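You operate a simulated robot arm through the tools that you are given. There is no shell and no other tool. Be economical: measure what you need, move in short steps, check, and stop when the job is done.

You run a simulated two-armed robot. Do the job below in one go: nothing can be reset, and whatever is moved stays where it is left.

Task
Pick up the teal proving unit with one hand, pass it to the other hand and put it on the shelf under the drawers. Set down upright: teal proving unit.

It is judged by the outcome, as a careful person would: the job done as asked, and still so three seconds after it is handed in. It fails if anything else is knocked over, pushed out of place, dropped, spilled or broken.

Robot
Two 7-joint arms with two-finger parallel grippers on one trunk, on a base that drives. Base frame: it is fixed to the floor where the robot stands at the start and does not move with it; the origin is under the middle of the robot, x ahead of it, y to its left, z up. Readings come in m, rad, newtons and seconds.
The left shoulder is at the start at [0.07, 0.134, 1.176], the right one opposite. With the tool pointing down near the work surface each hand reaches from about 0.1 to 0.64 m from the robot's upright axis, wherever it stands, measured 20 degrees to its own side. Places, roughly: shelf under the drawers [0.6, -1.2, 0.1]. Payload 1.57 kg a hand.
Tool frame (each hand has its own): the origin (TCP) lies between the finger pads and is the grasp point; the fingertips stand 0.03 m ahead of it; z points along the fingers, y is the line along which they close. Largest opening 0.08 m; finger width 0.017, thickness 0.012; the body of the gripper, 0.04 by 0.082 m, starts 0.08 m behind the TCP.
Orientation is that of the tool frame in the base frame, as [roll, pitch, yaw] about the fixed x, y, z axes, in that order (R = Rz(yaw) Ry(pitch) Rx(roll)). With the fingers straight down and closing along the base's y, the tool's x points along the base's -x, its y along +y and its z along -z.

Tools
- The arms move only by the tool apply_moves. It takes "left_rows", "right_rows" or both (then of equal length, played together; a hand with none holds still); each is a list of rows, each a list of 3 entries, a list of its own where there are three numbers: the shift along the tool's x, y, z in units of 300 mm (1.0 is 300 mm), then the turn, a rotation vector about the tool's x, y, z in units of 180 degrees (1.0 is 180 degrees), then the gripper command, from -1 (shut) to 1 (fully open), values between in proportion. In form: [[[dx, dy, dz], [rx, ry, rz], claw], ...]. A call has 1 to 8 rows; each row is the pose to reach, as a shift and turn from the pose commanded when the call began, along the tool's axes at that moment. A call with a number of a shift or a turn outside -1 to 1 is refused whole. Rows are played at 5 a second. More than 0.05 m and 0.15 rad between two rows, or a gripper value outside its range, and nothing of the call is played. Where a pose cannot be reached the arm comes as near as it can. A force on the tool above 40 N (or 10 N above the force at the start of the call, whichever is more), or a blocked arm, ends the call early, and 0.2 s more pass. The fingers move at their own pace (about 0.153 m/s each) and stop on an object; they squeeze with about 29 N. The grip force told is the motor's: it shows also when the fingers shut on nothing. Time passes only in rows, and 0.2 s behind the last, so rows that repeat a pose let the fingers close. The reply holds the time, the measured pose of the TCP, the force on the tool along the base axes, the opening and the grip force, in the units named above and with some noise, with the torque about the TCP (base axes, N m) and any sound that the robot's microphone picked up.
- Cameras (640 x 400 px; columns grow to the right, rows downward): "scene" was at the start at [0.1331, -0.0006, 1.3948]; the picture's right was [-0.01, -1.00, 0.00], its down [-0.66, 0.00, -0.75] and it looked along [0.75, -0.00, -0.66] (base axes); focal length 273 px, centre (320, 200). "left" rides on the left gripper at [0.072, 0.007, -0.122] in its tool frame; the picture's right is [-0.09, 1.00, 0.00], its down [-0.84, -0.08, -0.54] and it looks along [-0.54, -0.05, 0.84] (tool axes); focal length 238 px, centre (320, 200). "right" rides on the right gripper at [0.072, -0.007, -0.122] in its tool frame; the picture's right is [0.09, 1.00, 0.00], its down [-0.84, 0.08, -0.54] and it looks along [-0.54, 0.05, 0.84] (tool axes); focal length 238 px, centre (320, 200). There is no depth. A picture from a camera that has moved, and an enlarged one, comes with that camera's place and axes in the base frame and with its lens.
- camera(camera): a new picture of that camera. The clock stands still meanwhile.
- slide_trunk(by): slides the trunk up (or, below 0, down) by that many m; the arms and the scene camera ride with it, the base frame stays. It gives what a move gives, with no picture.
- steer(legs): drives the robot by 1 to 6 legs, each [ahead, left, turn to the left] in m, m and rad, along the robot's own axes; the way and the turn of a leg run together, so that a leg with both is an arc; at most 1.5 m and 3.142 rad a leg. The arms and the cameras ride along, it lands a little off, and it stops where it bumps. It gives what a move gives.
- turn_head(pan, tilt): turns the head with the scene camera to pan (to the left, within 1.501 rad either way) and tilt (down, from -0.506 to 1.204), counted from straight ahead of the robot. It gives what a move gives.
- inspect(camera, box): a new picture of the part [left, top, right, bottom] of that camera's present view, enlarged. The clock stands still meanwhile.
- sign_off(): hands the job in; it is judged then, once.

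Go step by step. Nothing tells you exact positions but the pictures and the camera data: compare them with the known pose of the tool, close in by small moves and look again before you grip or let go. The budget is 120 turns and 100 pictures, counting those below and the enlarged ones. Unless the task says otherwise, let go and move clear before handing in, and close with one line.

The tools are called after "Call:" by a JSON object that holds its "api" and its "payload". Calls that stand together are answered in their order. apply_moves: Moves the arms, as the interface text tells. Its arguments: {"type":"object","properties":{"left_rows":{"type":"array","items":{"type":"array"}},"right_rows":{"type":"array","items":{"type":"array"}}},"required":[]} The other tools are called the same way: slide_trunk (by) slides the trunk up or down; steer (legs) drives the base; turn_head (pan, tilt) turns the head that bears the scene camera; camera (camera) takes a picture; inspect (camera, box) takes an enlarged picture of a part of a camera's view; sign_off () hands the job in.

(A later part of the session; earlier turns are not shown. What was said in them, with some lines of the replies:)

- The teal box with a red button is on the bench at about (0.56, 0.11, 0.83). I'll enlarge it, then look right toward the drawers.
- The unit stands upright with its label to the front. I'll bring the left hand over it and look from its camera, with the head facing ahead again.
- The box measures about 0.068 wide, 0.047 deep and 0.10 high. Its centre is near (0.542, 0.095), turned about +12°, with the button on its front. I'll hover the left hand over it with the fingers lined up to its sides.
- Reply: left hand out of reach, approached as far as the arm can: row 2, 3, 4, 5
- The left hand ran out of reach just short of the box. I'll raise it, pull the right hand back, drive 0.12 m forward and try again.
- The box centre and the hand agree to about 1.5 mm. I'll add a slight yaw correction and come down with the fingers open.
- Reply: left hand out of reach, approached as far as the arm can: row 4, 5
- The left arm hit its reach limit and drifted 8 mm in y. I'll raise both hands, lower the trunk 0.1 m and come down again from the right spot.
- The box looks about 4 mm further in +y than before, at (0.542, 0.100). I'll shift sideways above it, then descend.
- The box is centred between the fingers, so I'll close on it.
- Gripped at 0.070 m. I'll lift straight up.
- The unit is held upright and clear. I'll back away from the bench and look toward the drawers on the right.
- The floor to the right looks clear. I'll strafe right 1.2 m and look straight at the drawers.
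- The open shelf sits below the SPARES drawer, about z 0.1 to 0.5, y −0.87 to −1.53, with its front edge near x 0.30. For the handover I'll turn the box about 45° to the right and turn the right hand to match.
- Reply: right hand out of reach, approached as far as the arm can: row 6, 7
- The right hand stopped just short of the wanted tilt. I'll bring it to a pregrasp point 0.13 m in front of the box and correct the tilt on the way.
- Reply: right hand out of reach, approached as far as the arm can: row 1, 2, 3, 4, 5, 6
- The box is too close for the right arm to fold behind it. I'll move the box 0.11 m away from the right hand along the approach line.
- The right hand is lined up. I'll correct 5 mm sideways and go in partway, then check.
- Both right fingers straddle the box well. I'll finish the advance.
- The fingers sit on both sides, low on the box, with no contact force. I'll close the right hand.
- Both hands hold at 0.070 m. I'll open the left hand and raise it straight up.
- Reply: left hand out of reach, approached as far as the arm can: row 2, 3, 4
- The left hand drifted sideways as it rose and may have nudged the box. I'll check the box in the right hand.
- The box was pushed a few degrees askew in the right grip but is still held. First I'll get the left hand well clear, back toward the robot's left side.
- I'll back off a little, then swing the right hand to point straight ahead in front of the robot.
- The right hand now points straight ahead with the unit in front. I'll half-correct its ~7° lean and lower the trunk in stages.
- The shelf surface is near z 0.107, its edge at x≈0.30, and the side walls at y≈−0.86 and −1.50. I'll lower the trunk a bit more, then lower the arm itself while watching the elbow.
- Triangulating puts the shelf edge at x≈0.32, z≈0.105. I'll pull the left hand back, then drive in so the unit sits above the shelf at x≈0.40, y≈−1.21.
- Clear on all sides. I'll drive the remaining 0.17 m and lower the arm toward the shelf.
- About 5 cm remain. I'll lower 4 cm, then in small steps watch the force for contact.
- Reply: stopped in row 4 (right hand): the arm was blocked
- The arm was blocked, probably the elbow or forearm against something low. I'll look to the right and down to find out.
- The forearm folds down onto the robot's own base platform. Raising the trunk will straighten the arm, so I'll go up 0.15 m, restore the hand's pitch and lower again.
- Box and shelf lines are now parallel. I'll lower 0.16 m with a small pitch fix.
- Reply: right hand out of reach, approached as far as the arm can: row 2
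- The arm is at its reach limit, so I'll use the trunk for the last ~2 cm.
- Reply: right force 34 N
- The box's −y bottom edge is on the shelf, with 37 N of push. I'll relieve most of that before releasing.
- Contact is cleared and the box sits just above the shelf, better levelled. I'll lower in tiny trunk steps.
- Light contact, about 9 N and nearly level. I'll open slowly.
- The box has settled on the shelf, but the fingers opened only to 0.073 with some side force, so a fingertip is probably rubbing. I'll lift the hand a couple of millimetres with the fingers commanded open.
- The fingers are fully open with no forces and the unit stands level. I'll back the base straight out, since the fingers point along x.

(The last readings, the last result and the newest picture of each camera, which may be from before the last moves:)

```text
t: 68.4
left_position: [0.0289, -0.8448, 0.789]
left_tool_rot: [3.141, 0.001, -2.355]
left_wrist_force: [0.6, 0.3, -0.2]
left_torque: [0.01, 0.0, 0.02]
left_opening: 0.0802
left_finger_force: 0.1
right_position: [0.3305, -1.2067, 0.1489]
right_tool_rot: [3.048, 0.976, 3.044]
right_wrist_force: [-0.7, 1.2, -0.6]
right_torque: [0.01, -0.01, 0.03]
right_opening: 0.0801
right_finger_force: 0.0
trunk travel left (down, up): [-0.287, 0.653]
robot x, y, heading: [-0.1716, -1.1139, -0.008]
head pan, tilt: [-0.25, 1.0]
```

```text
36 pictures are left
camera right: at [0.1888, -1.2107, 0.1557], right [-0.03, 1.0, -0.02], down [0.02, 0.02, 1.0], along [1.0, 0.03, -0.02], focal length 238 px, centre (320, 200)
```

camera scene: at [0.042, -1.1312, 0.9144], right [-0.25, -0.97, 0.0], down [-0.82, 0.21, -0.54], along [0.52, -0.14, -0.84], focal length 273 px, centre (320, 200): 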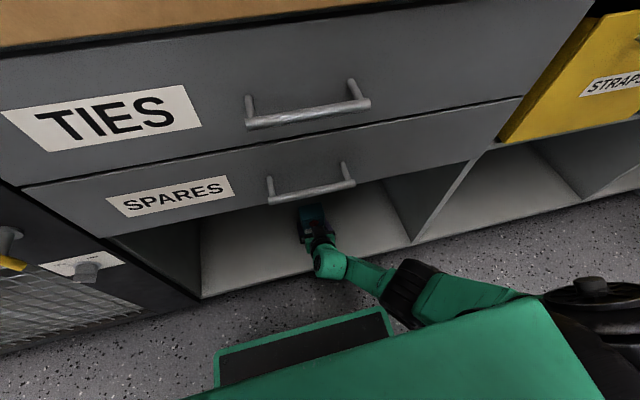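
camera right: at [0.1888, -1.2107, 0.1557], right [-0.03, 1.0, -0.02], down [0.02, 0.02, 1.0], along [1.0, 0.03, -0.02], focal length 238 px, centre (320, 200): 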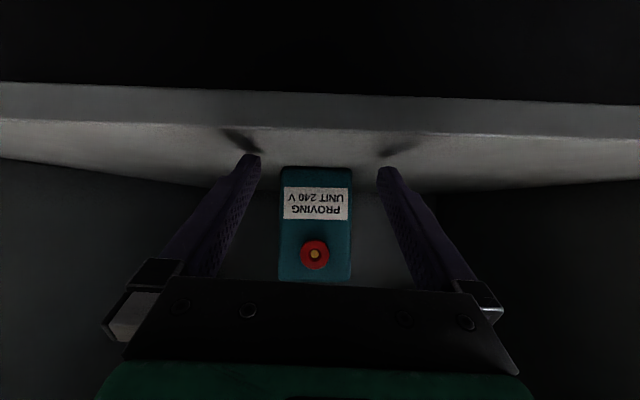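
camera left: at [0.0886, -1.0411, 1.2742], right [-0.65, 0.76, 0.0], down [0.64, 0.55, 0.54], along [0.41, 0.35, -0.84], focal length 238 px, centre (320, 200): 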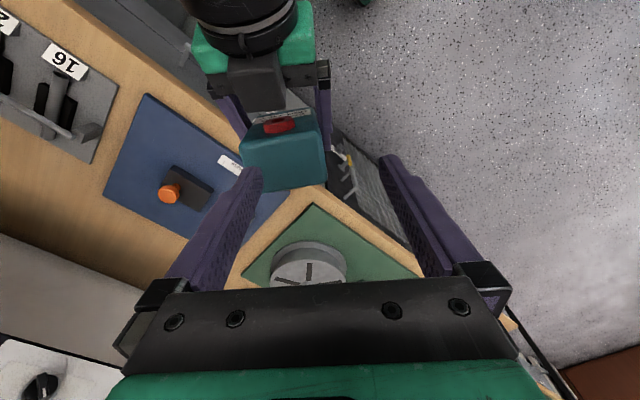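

The unit stands upright on the shelf. I'll back out fully and take a final look.

Call:
{"api": "steer", "payload": {"legs": [[-0.3, 0, 0]]}}

Call:
{"api": "turn_head", "payload": {"pan": 0, "tilt": 0.8}}

Call:
{"api": "camera", "payload": {"camera": "scene"}}

Call:
{"api": "camera", "payload": {"camera": "right"}}

```text
t: 70.5
left_position: [-0.2705, -0.8439, 0.79]
left_tool_rot: [3.139, 0.0, -2.354]
left_wrist_force: [0.1, 0.2, 0.2]
left_torque: [-0.01, -0.02, 0.01]
left_opening: 0.0801
left_finger_force: 0.1
right_position: [0.0314, -1.2058, 0.1477]
right_tool_rot: [3.047, 0.976, 3.039]
right_wrist_force: [-0.7, -0.6, -0.2]
right_torque: [0.01, -0.02, 0.04]
right_opening: 0.08
right_finger_force: 0.0
trunk travel left (down, up): [-0.287, 0.653]
robot x, y, heading: [-0.4761, -1.1114, 0.001]
head pan, tilt: [-0.25, 1.0]
```

```text
t: 71.2
left_position: [-0.2705, -0.8438, 0.7905]
left_tool_rot: [-3.141, 0.0, -2.353]
left_wrist_force: [0.3, 0.1, 0.5]
left_torque: [-0.01, -0.01, 0.03]
left_opening: 0.08
left_finger_force: 0.1
right_position: [0.0311, -1.2062, 0.1477]
right_tool_rot: [3.048, 0.976, 3.041]
right_wrist_force: [-0.6, -0.2, -0.1]
right_torque: [0.0, -0.03, 0.01]
right_opening: 0.08
right_finger_force: 0.1
trunk travel left (down, up): [-0.287, 0.653]
robot x, y, heading: [-0.4806, -1.1124, -0.002]
head pan, tilt: [0.0, 0.799]
```

```text
35 pictures are left
camera scene: at [-0.347, -1.1133, 0.9256], right [0.0, -1.0, 0.0], down [-0.72, 0.0, -0.7], along [0.7, 0.0, -0.72], focal length 273 px, centre (320, 200)
```

scene: 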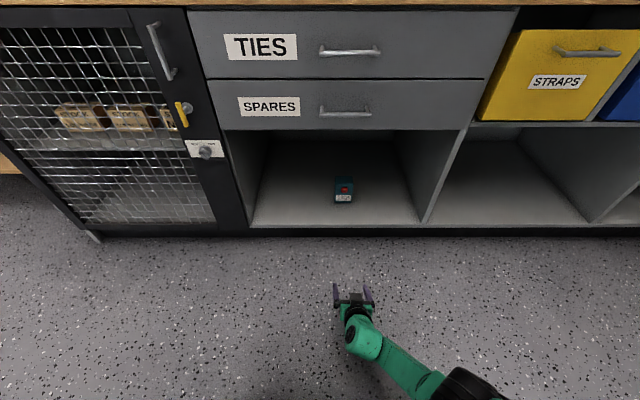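

```text
34 pictures are left
camera right: at [-0.1115, -1.2105, 0.1555], right [-0.03, 1.0, -0.02], down [0.02, 0.02, 1.0], along [1.0, 0.03, -0.02], focal length 238 px, centre (320, 200)
```

right: 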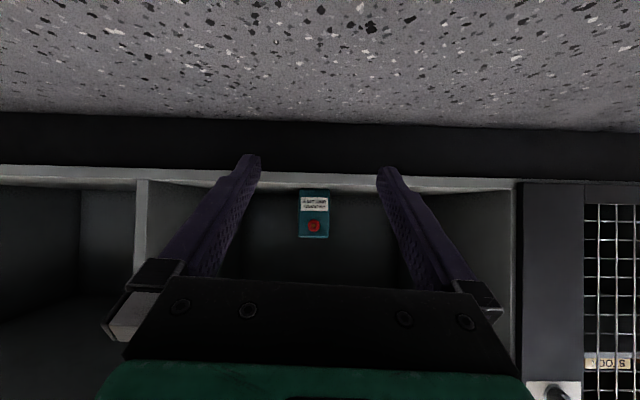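

The teal unit stands upright on the shelf under the drawers, both hands are clear and nothing else looks disturbed, so I'm handing in.

Call:
{"api": "sign_off", "payload": {}}

```text
The job is handed in.
```

The teal proving unit was picked up with the left hand, passed to the right, and set down upright on the shelf under the drawers.
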